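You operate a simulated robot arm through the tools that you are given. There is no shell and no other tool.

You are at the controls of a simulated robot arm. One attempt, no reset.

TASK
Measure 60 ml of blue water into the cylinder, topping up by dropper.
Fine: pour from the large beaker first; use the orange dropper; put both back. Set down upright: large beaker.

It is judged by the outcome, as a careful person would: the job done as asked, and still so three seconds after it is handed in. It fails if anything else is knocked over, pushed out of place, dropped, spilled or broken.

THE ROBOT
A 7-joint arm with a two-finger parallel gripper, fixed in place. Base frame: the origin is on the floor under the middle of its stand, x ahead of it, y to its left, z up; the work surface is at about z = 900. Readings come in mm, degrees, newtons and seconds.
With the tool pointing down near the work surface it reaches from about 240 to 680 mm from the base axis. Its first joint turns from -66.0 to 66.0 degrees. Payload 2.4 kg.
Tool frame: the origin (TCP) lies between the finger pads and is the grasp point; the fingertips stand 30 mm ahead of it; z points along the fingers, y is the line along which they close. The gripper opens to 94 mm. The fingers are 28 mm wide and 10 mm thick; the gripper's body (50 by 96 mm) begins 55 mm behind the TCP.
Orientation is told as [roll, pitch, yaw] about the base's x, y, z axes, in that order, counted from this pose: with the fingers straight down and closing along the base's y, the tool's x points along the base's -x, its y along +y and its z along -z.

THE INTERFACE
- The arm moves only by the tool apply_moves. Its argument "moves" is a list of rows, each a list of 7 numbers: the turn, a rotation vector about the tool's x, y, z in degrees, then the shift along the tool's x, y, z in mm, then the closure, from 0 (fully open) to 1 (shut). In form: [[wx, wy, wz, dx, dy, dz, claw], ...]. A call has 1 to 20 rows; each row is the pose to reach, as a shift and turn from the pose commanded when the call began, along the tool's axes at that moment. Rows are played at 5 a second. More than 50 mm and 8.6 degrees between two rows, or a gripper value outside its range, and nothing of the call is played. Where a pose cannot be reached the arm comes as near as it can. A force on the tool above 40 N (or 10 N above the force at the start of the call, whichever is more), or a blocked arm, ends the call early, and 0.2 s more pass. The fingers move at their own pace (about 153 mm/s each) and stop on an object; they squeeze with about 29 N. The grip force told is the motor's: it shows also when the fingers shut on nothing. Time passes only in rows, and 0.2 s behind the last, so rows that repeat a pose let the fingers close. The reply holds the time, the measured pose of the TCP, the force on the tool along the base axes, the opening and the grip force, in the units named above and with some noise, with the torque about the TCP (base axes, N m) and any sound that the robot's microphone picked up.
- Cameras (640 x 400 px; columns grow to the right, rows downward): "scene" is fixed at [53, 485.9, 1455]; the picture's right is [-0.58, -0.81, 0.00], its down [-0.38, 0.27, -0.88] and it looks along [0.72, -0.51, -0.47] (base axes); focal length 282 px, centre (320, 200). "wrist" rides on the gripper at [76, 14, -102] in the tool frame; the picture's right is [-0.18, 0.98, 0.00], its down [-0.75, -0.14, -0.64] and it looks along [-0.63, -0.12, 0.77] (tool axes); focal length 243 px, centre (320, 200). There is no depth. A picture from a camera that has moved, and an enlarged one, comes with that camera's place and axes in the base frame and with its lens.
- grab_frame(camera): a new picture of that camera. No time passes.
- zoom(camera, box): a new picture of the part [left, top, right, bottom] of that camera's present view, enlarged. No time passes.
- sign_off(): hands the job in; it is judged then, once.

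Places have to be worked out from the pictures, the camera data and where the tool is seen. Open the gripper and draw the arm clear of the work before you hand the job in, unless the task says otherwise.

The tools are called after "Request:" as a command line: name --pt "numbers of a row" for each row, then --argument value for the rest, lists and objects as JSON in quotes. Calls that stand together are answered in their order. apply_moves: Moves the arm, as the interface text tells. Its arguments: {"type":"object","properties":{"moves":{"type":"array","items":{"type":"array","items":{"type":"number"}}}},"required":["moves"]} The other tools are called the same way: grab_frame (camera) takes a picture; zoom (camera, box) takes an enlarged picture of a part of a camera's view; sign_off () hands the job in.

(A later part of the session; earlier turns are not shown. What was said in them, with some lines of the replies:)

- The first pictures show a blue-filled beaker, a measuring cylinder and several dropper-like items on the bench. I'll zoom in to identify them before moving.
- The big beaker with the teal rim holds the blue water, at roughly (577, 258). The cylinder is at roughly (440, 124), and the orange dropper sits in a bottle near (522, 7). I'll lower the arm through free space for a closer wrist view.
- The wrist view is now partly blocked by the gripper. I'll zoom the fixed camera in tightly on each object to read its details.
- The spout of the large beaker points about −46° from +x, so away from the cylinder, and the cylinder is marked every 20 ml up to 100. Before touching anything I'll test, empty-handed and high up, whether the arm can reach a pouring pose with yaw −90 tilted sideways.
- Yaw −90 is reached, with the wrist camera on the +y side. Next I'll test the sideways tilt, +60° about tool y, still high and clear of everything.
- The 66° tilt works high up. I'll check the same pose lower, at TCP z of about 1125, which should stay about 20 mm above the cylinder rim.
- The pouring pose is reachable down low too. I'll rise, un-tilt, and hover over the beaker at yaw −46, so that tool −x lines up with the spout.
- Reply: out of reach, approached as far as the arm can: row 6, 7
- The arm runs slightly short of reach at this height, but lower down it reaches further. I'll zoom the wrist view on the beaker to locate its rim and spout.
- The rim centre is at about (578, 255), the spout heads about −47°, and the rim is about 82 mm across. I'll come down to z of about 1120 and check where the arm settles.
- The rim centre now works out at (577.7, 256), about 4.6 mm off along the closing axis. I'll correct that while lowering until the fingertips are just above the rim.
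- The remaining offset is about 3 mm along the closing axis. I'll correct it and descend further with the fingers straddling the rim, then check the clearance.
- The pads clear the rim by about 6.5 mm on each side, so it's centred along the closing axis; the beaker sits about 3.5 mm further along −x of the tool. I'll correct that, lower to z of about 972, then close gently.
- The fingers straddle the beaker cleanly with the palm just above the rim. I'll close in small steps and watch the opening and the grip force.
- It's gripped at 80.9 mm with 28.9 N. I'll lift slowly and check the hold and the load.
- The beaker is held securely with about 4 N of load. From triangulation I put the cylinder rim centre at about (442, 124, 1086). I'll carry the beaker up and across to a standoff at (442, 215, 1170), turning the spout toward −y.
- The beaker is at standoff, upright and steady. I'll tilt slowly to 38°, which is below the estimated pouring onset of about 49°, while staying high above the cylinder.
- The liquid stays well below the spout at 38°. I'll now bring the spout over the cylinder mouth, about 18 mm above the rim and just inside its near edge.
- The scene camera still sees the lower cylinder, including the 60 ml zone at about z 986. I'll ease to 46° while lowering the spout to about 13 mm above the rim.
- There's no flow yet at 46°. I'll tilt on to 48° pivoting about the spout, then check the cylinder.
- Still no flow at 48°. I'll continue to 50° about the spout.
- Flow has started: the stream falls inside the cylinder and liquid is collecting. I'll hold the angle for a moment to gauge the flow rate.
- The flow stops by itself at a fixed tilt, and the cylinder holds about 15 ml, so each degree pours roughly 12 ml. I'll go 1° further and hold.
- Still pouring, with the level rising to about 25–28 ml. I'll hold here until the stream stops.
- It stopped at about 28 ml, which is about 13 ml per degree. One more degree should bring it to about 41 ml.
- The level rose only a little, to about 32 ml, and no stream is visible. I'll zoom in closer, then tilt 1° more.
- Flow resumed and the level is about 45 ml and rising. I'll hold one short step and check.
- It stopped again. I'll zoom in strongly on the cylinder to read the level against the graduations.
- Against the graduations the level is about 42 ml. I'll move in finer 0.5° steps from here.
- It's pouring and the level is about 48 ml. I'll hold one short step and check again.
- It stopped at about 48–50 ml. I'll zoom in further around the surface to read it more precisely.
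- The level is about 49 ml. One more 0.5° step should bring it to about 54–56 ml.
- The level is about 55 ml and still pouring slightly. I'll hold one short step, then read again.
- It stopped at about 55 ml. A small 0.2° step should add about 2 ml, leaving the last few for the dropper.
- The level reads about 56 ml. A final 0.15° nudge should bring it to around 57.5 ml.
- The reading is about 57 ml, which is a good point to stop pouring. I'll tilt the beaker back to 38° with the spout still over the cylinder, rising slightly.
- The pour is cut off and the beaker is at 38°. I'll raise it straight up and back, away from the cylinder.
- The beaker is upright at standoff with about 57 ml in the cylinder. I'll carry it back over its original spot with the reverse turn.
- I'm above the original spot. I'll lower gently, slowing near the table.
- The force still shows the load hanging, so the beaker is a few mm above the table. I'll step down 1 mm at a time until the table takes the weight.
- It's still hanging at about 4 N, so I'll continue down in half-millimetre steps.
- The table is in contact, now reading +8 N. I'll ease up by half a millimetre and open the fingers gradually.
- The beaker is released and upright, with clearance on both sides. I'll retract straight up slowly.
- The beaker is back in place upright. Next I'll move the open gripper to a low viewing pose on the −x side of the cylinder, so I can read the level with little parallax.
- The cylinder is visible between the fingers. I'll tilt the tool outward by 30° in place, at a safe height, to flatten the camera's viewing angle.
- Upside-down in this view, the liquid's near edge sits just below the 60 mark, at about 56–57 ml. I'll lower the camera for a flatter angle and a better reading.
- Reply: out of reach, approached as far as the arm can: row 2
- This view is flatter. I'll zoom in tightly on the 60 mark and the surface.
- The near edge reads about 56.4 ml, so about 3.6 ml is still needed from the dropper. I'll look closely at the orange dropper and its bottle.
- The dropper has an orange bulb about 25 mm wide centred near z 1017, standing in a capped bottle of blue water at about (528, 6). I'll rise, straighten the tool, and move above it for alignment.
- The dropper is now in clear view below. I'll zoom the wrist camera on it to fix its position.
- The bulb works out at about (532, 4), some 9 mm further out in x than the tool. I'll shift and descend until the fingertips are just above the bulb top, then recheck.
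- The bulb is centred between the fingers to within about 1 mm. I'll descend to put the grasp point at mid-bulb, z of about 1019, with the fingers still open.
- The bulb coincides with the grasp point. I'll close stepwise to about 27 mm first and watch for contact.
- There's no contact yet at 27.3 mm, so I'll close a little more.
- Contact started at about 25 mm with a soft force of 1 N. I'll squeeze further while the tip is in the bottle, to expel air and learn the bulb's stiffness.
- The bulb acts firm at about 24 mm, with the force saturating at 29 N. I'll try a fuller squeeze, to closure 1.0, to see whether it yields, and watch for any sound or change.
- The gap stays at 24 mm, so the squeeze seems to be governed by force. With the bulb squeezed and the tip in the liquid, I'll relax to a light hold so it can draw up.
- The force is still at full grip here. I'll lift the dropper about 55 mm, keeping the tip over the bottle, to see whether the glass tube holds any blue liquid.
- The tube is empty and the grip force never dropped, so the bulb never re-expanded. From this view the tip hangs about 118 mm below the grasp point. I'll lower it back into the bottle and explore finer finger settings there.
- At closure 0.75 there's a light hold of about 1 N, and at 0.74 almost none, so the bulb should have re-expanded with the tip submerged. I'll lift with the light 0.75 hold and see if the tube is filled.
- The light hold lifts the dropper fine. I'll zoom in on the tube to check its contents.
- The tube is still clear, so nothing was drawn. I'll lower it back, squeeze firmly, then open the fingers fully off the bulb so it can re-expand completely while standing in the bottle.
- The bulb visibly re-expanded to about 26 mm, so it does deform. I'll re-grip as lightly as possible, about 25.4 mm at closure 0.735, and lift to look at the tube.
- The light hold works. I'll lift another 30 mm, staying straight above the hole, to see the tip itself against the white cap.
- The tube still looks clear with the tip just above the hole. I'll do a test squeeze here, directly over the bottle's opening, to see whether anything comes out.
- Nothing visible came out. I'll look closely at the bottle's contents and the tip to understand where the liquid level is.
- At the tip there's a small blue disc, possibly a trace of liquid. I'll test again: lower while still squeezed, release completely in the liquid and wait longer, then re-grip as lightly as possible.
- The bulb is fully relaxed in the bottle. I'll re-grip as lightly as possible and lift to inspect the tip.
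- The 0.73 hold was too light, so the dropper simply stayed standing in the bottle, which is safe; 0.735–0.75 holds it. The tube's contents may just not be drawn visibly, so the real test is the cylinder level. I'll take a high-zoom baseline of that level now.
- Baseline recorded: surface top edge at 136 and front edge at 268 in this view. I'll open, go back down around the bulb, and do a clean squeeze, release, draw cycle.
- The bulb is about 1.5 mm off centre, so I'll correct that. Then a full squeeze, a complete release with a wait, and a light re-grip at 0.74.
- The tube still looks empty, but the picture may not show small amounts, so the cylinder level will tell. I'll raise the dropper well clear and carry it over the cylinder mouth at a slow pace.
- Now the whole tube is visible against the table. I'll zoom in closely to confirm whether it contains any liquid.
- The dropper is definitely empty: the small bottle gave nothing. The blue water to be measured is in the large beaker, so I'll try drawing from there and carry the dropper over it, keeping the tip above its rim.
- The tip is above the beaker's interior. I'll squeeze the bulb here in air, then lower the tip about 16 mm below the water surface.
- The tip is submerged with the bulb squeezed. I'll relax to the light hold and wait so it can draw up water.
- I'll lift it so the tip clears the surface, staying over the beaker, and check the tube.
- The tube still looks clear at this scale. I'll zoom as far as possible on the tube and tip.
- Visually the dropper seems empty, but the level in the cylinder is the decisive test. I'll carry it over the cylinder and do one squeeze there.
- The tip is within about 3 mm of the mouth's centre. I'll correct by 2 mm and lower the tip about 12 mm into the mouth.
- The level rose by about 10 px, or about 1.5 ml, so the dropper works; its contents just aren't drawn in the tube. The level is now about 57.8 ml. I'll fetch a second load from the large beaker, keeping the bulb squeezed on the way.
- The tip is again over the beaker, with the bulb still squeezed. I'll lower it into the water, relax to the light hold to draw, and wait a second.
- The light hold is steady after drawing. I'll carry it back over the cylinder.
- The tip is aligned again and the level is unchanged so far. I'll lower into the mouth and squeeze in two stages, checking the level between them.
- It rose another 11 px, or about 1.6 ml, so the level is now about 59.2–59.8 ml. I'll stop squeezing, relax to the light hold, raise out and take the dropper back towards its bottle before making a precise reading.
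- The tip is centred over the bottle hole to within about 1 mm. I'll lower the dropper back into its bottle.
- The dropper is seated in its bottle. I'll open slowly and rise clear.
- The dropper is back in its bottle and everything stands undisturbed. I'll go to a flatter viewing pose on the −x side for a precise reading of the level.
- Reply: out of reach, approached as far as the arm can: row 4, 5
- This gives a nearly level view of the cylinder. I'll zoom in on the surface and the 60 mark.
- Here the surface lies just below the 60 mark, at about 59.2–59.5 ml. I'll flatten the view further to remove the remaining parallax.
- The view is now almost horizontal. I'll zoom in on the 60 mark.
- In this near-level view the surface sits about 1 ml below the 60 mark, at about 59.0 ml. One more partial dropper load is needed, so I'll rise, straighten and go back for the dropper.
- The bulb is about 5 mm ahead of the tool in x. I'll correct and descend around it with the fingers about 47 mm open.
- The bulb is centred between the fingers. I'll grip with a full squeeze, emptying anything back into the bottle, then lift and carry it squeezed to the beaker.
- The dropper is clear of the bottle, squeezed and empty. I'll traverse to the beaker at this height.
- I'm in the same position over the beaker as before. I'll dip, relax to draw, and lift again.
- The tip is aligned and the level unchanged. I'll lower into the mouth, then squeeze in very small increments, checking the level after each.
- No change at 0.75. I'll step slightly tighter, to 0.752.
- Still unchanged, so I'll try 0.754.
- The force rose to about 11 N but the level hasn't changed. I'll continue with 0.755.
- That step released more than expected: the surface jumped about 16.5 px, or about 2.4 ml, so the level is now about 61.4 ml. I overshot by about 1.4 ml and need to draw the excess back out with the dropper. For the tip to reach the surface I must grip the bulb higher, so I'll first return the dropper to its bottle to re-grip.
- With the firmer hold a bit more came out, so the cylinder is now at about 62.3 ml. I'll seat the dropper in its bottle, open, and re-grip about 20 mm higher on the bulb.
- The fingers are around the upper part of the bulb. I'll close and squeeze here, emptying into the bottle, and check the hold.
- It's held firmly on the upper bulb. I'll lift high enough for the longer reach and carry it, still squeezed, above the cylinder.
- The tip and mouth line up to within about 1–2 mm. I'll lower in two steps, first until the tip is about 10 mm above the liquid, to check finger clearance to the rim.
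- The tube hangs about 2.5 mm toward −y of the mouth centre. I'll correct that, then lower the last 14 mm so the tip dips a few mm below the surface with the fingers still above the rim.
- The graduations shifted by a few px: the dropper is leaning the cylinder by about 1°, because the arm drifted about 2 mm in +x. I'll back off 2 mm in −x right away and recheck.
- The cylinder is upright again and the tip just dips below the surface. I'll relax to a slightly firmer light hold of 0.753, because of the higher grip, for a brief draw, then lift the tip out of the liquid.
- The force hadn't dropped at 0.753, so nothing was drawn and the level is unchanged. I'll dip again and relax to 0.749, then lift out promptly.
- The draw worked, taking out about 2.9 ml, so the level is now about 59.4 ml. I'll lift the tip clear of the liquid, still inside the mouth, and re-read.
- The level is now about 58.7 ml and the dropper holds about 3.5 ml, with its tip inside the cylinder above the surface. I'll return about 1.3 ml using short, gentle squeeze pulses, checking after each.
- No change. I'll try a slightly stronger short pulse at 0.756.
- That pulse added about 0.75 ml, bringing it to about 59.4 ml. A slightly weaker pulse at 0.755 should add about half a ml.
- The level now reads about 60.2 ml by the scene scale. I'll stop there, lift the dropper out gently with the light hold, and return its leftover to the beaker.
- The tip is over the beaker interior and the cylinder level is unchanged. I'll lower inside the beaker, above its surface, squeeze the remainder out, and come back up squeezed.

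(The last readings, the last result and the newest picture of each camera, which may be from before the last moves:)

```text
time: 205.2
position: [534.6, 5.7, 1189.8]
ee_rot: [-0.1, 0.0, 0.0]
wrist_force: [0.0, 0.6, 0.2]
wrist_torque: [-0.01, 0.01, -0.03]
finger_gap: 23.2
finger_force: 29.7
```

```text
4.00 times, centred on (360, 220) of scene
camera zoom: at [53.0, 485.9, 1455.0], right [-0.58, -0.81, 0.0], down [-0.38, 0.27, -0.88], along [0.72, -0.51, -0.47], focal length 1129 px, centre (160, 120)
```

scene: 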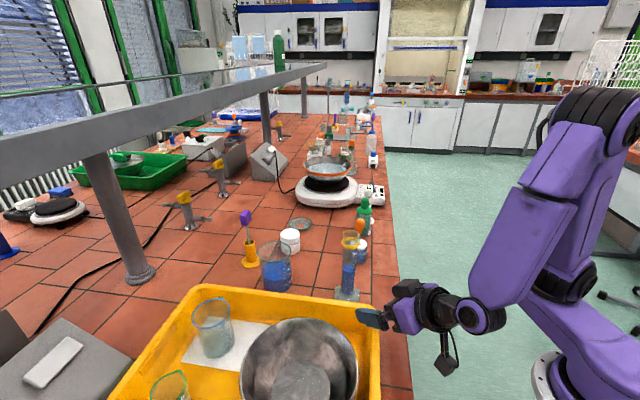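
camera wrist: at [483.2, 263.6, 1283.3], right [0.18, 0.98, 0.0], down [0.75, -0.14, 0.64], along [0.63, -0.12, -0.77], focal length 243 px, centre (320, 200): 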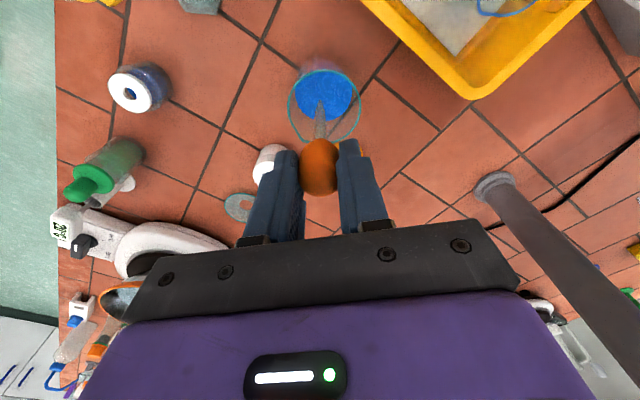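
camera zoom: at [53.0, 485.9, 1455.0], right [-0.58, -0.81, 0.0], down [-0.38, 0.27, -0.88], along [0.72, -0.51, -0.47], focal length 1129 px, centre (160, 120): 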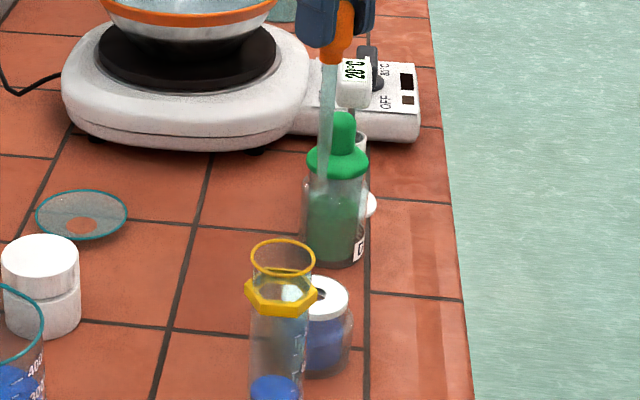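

The tip is about 1.5 mm off the hole centre. I'll correct and lower to just above the cap, then check before inserting.

Request:
apply_moves --pt "0 0 0 1.5 -1.2 8 0.85" --pt "0 0 0 1.5 -1.2 24 0.85" --pt "0 0 0 1.5 -1.2 42 0.85" --pt "0 0 0 1.5 -1.2 58 0.85" --pt "0 0 0 1.5 -1.2 68 0.85" --pt "0 0 0 1.5 -1.2 68 0.85"

Request:
zoom --camera "wrist" --box '[270, 50, 370, 180]'

```text
time: 206.6
position: [532.6, 5.7, 1120.0]
ee_rot: [0.0, 0.0, 0.0]
wrist_force: [-0.5, -0.1, -0.1]
wrist_torque: [0.03, 0.02, 0.04]
finger_gap: 23.6
finger_force: 29.2
```

```text
3.08 times, centred on (320, 115) of wrist
camera zoom: at [454.9, 18.6, 1222.8], right [0.18, 0.98, 0.0], down [0.75, -0.14, 0.64], along [0.63, -0.12, -0.77], focal length 746 px, centre (320, 462)
```

zoom: 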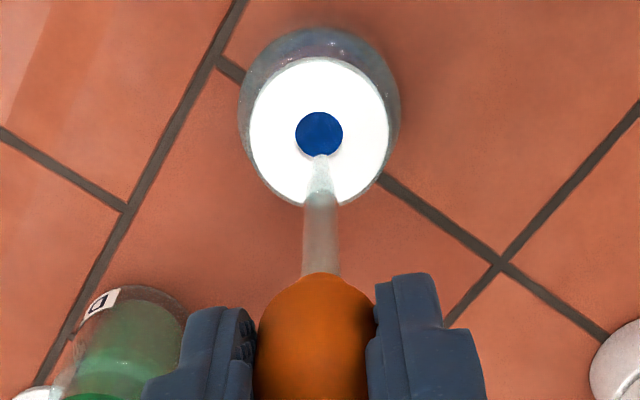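

It's aligned over the hole. I'll lower the dropper into the bottle.

Request:
apply_moves --pt "0 0 0 -0.5 0 8 0.85" --pt "0 0 0 -0.5 0 24 0.85" --pt "0 0 0 -0.5 0 42 0.85" --pt "0 0 0 -0.5 0 60 0.85" --pt "0 0 0 -0.5 0 73 0.85" --pt "0 0 0 -0.5 0 77 0.85" --pt "0 0 0 -0.5 0 78.5 0.85" --pt "0 0 0 -0.5 0 78.5 0.85"

Request:
zoom --camera "scene" --box '[330, 190, 400, 275]'

Request:
zoom --camera "wrist" --box '[260, 70, 380, 240]'

```text
time: 208.4
position: [534.1, 3.7, 1040.1]
ee_rot: [0.0, 0.0, 0.1]
wrist_force: [0.4, 0.2, 0.6]
wrist_torque: [-0.02, -0.01, 0.0]
finger_gap: 23.1
finger_force: 28.6
```

```text
4.71 times, centred on (365, 232) of scene
camera zoom: at [53.0, 485.9, 1455.0], right [-0.58, -0.81, 0.0], down [-0.38, 0.27, -0.88], along [0.72, -0.51, -0.47], focal length 1328 px, centre (108, 47)
```

zoom: 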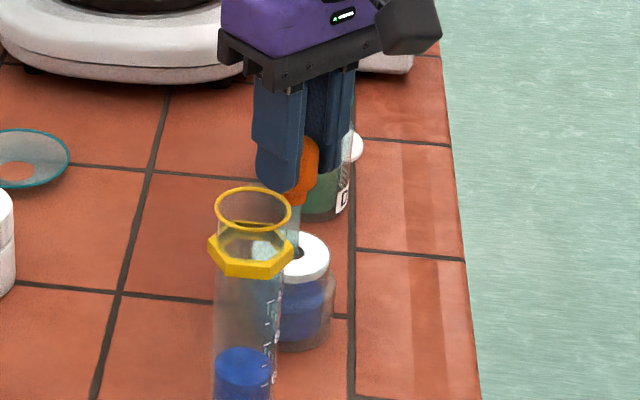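

```text
2.35 times, centred on (320, 155) of wrist
camera zoom: at [456.3, 18.1, 1143.0], right [0.18, 0.98, 0.0], down [0.75, -0.14, 0.64], along [0.63, -0.12, -0.77], focal length 571 px, centre (320, 306)
```

zoom: 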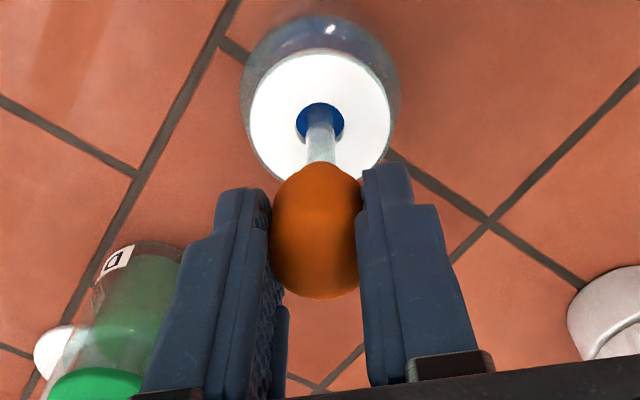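

The dropper is seated. I'll open gradually and rise clear of it.

Request:
apply_moves --pt "0 0 0 0 0 0 0.77" --pt "0 0 0 0 0 0 0.75" --pt "0 0 0 0 0 0 0.74" --pt "0 0 0 0 0 0 0.72" --pt "0 0 0 0 0 0 0.65" --pt "0 0 0 0 0 0 0.45" --pt "0 0 0 0 0 0 0.3" --pt "0 0 0 0 0 -10 0.3" --pt "0 0 0 0 0 -30 0.3" --pt "0 0 0 0 0 -60 0.3" --pt "0 0 0 0 0 -95 0.2" --pt "0 0 0 0 0 -130 0.1" --pt "0 0 0 0 0 -155 0" --pt "0 0 0 0 0 -155 0"

Request:
apply_moves --pt "0 0 0 38 23 0 0" --pt "0 0 0 76 47 0 0" --pt "0 0 0 114 70 0 0" --pt "0 0 0 152 94 0 0" --pt "0 0 0 190 117 0 0" --pt "0 0 0 230 142 0 0" --pt "0 0 0 230 142 0 0"

Request:
zoom --camera "scene" --box '[220, 180, 400, 310]'

```text
time: 211.4
position: [534.4, 4.0, 1197.0]
ee_rot: [0.0, 0.0, -0.1]
wrist_force: [-0.7, 0.1, 0.8]
wrist_torque: [-0.01, 0.01, 0.02]
finger_gap: 93.7
finger_force: 0.1
```

```text
time: 213.0
position: [301.1, 144.7, 1197.9]
ee_rot: [0.0, -0.1, 0.0]
wrist_force: [-0.8, -0.4, 0.0]
wrist_torque: [-0.01, -0.01, -0.02]
finger_gap: 93.9
finger_force: 0.1
```

```text
3.08 times, centred on (310, 245) of scene
camera zoom: at [53.0, 485.9, 1455.0], right [-0.58, -0.81, 0.0], down [-0.38, 0.27, -0.88], along [0.72, -0.51, -0.47], focal length 869 px, centre (351, 62)
```

zoom: 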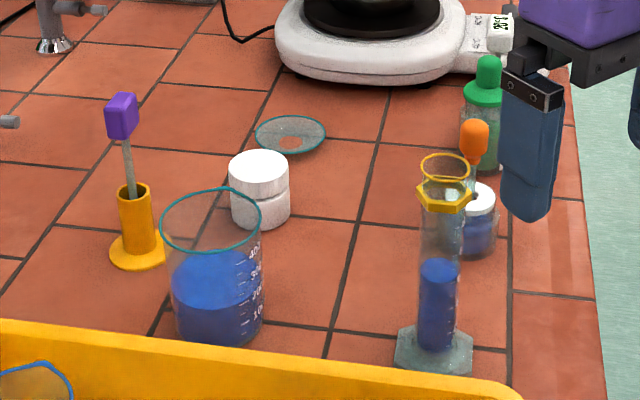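

Everything is in place with the dropper back in its bottle. I'll go to the near-level viewing pose again for a precise final reading.

Request:
apply_moves --pt "0 -8 0 0 0 30 0" --pt "0 -16 0 0 0 60 0" --pt "0 -24 0 0 0 90 0" --pt "0 -32 0 0 0 115 0" --pt "0 -40 0 0 0 140 0" --pt "0 -46 0 0 0 165 0" --pt "0 -52 0 0 0 187 0" --pt "0 -52 0 0 0 187 0" --pt "0 -52 0 0 0 187 0"

Request:
zoom --camera "wrist" --box '[294, 160, 326, 184]'

Request:
zoom --camera "wrist" --box '[270, 100, 350, 220]'

```text
time: 215.0
position: [302.6, 148.7, 1008.4]
ee_rot: [0.0, -52.0, 0.1]
wrist_force: [0.0, -0.9, -0.1]
wrist_torque: [0.0, 0.0, 0.0]
finger_gap: 94.0
finger_force: 0.0
out of reach, approached as far as the arm can: row 4
```

```text
16.00 times, centred on (310, 172) of wrist
camera zoom: at [173.1, 162.0, 1010.9], right [0.11, 0.98, 0.14], down [-0.04, -0.14, 0.99], along [0.99, -0.12, 0.03], focal length 3882 px, centre (480, 648)
```

zoom: 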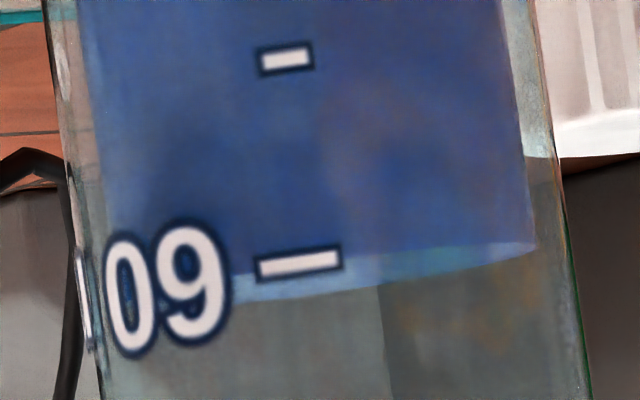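

```text
3.33 times, centred on (310, 160) of wrist
camera zoom: at [173.1, 162.0, 1010.9], right [0.11, 0.98, 0.14], down [-0.04, -0.14, 0.99], along [0.99, -0.12, 0.03], focal length 809 px, centre (353, 333)
```

zoom: 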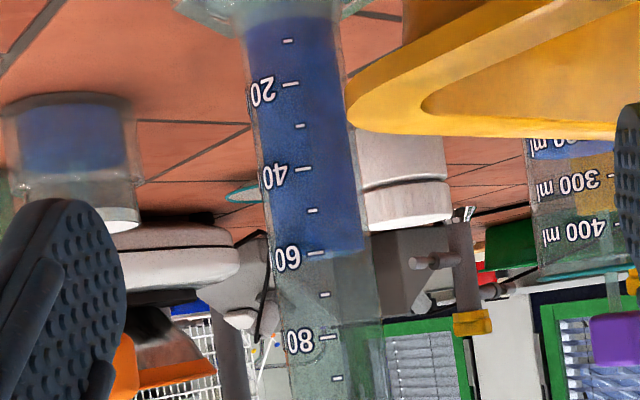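

At near-level the liquid edge now lines up with the 60 mark, within about 0.2 ml. I'll retract the arm to a clear, high pose with the gripper open.

Request:
apply_moves --pt "0 0 0 -24 0 -18.5 0" --pt "0 4 0 -55 0 -43 0" --pt "0 12 0 -87 0 -68 0" --pt "0 20 0 -118 0 -92 0" --pt "0 28 0 -142 0 -111 0" --pt "0 36 0 -146 0 -114 0" --pt "0 44 0 -146 0 -114 0" --pt "0 52 0 -146 0 -114 0" --pt "0 52 0 -146 0 -114 0"

Request:
apply_moves --pt "0 0 0 -4 -12 -35 0" --pt "0 0 0 -8 -24 -70 0" --pt "0 0 0 -12 -36 -105 0" --pt "0 0 0 -16 -48 -140 0" --pt "0 0 0 -16 -48 -140 0" --pt "0 0 0 -16 -48 -140 0"

Request:
grab_frame --camera "scene"

Request:
zoom --camera "scene" --box '[220, 180, 400, 310]'

Request:
zoom --camera "scene" --box '[340, 262, 356, 277]'

Request:
grab_frame --camera "wrist"

```text
time: 217.0
position: [303.3, 144.9, 1195.0]
ee_rot: [0.0, 0.1, 0.1]
wrist_force: [0.6, 0.7, -0.9]
wrist_torque: [-0.01, 0.01, 0.0]
finger_gap: 94.1
finger_force: 0.0
```

```text
time: 218.4
position: [319.4, 96.9, 1334.1]
ee_rot: [0.0, 0.0, 0.0]
wrist_force: [-0.6, 0.2, 0.6]
wrist_torque: [-0.02, -0.01, -0.01]
finger_gap: 94.1
finger_force: 0.1
```

```text
taken
```

scene: 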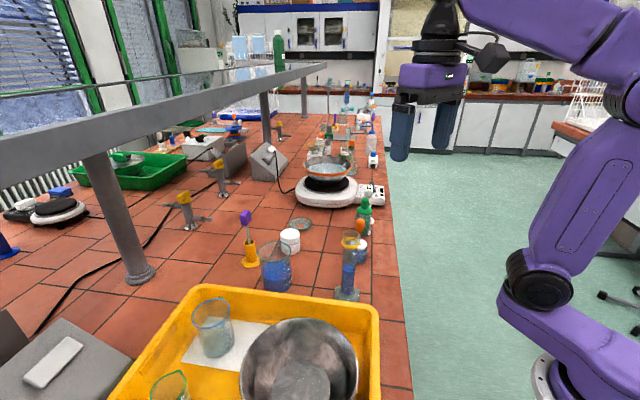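

```text
3.08 times, centred on (310, 245) of scene
camera zoom: at [53.0, 485.9, 1455.0], right [-0.58, -0.81, 0.0], down [-0.38, 0.27, -0.88], along [0.72, -0.51, -0.47], focal length 869 px, centre (351, 62)
```

zoom: 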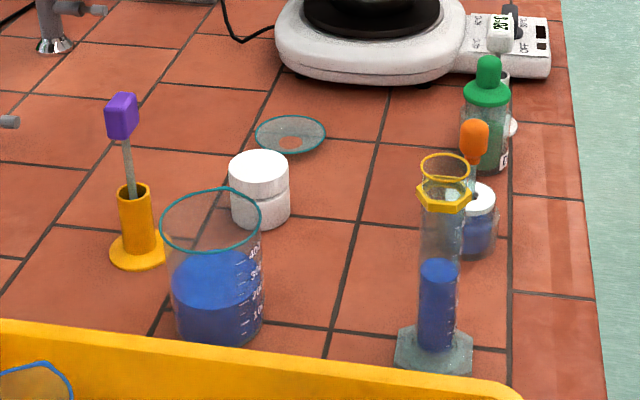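

```text
16.00 times, centred on (348, 270) of scene
camera zoom: at [53.0, 485.9, 1455.0], right [-0.58, -0.81, 0.0], down [-0.38, 0.27, -0.88], along [0.72, -0.51, -0.47], focal length 4516 px, centre (-128, -912)
```

zoom: 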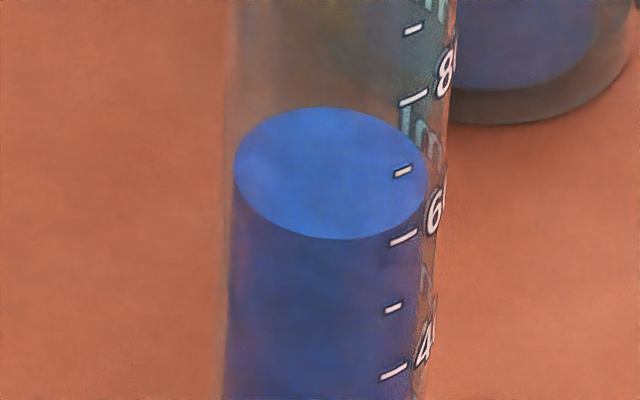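

```text
taken
camera wrist: at [242.2, 111.3, 1436.6], right [0.18, 0.98, 0.0], down [0.75, -0.14, 0.64], along [0.63, -0.12, -0.77], focal length 243 px, centre (320, 200)
```

wrist: 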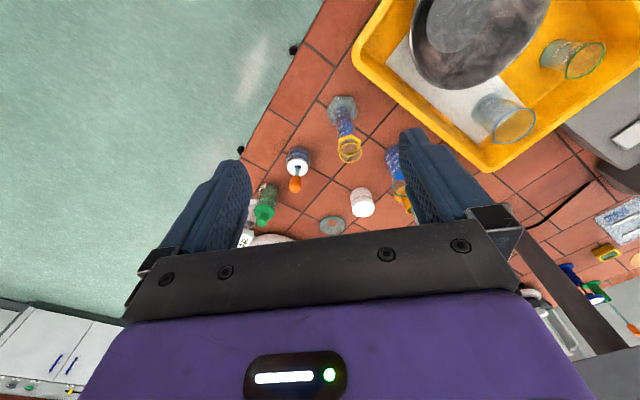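

The cylinder stands upright at the 60 ml mark. The large beaker is upright in its place, the orange dropper is back in its bottle, no spill is visible, and the open gripper is clear of the work. I'm handing the job in.

Request:
sign_off

```text
The job is handed in.
```

The cylinder holds 60 ml of blue water to within about 0.2 ml, by my best reading. The job has been handed in.

- **Pouring:** I poured about 57 ml from the large beaker, then set the beaker back upright in its original spot.
- **Topping up:** I topped up with the orange dropper, filling it from the large beaker. One squeeze overshot to about 62 ml, so I drew some back out and returned a little in small pulses. I emptied what was left in the dropper into the beaker.
- **Final level:** The close, near-level view read about 59.8 ml and the fixed camera about 60.2 ml, so I left it there.
- **Putting back:** The dropper is back in its bottle, and the arm is clear with the gripper open. I saw no spills.

- **Cylinder leaned:** While I was drawing water out, the dropper leaned the cylinder by about 1°. It came back upright and stayed in place.
- **Water from the small bottle:** Before I settled on the beaker as the source, I tried drawing from the dropper's own bottle. Any water picked up then would have gone into the beaker, not the cylinder.
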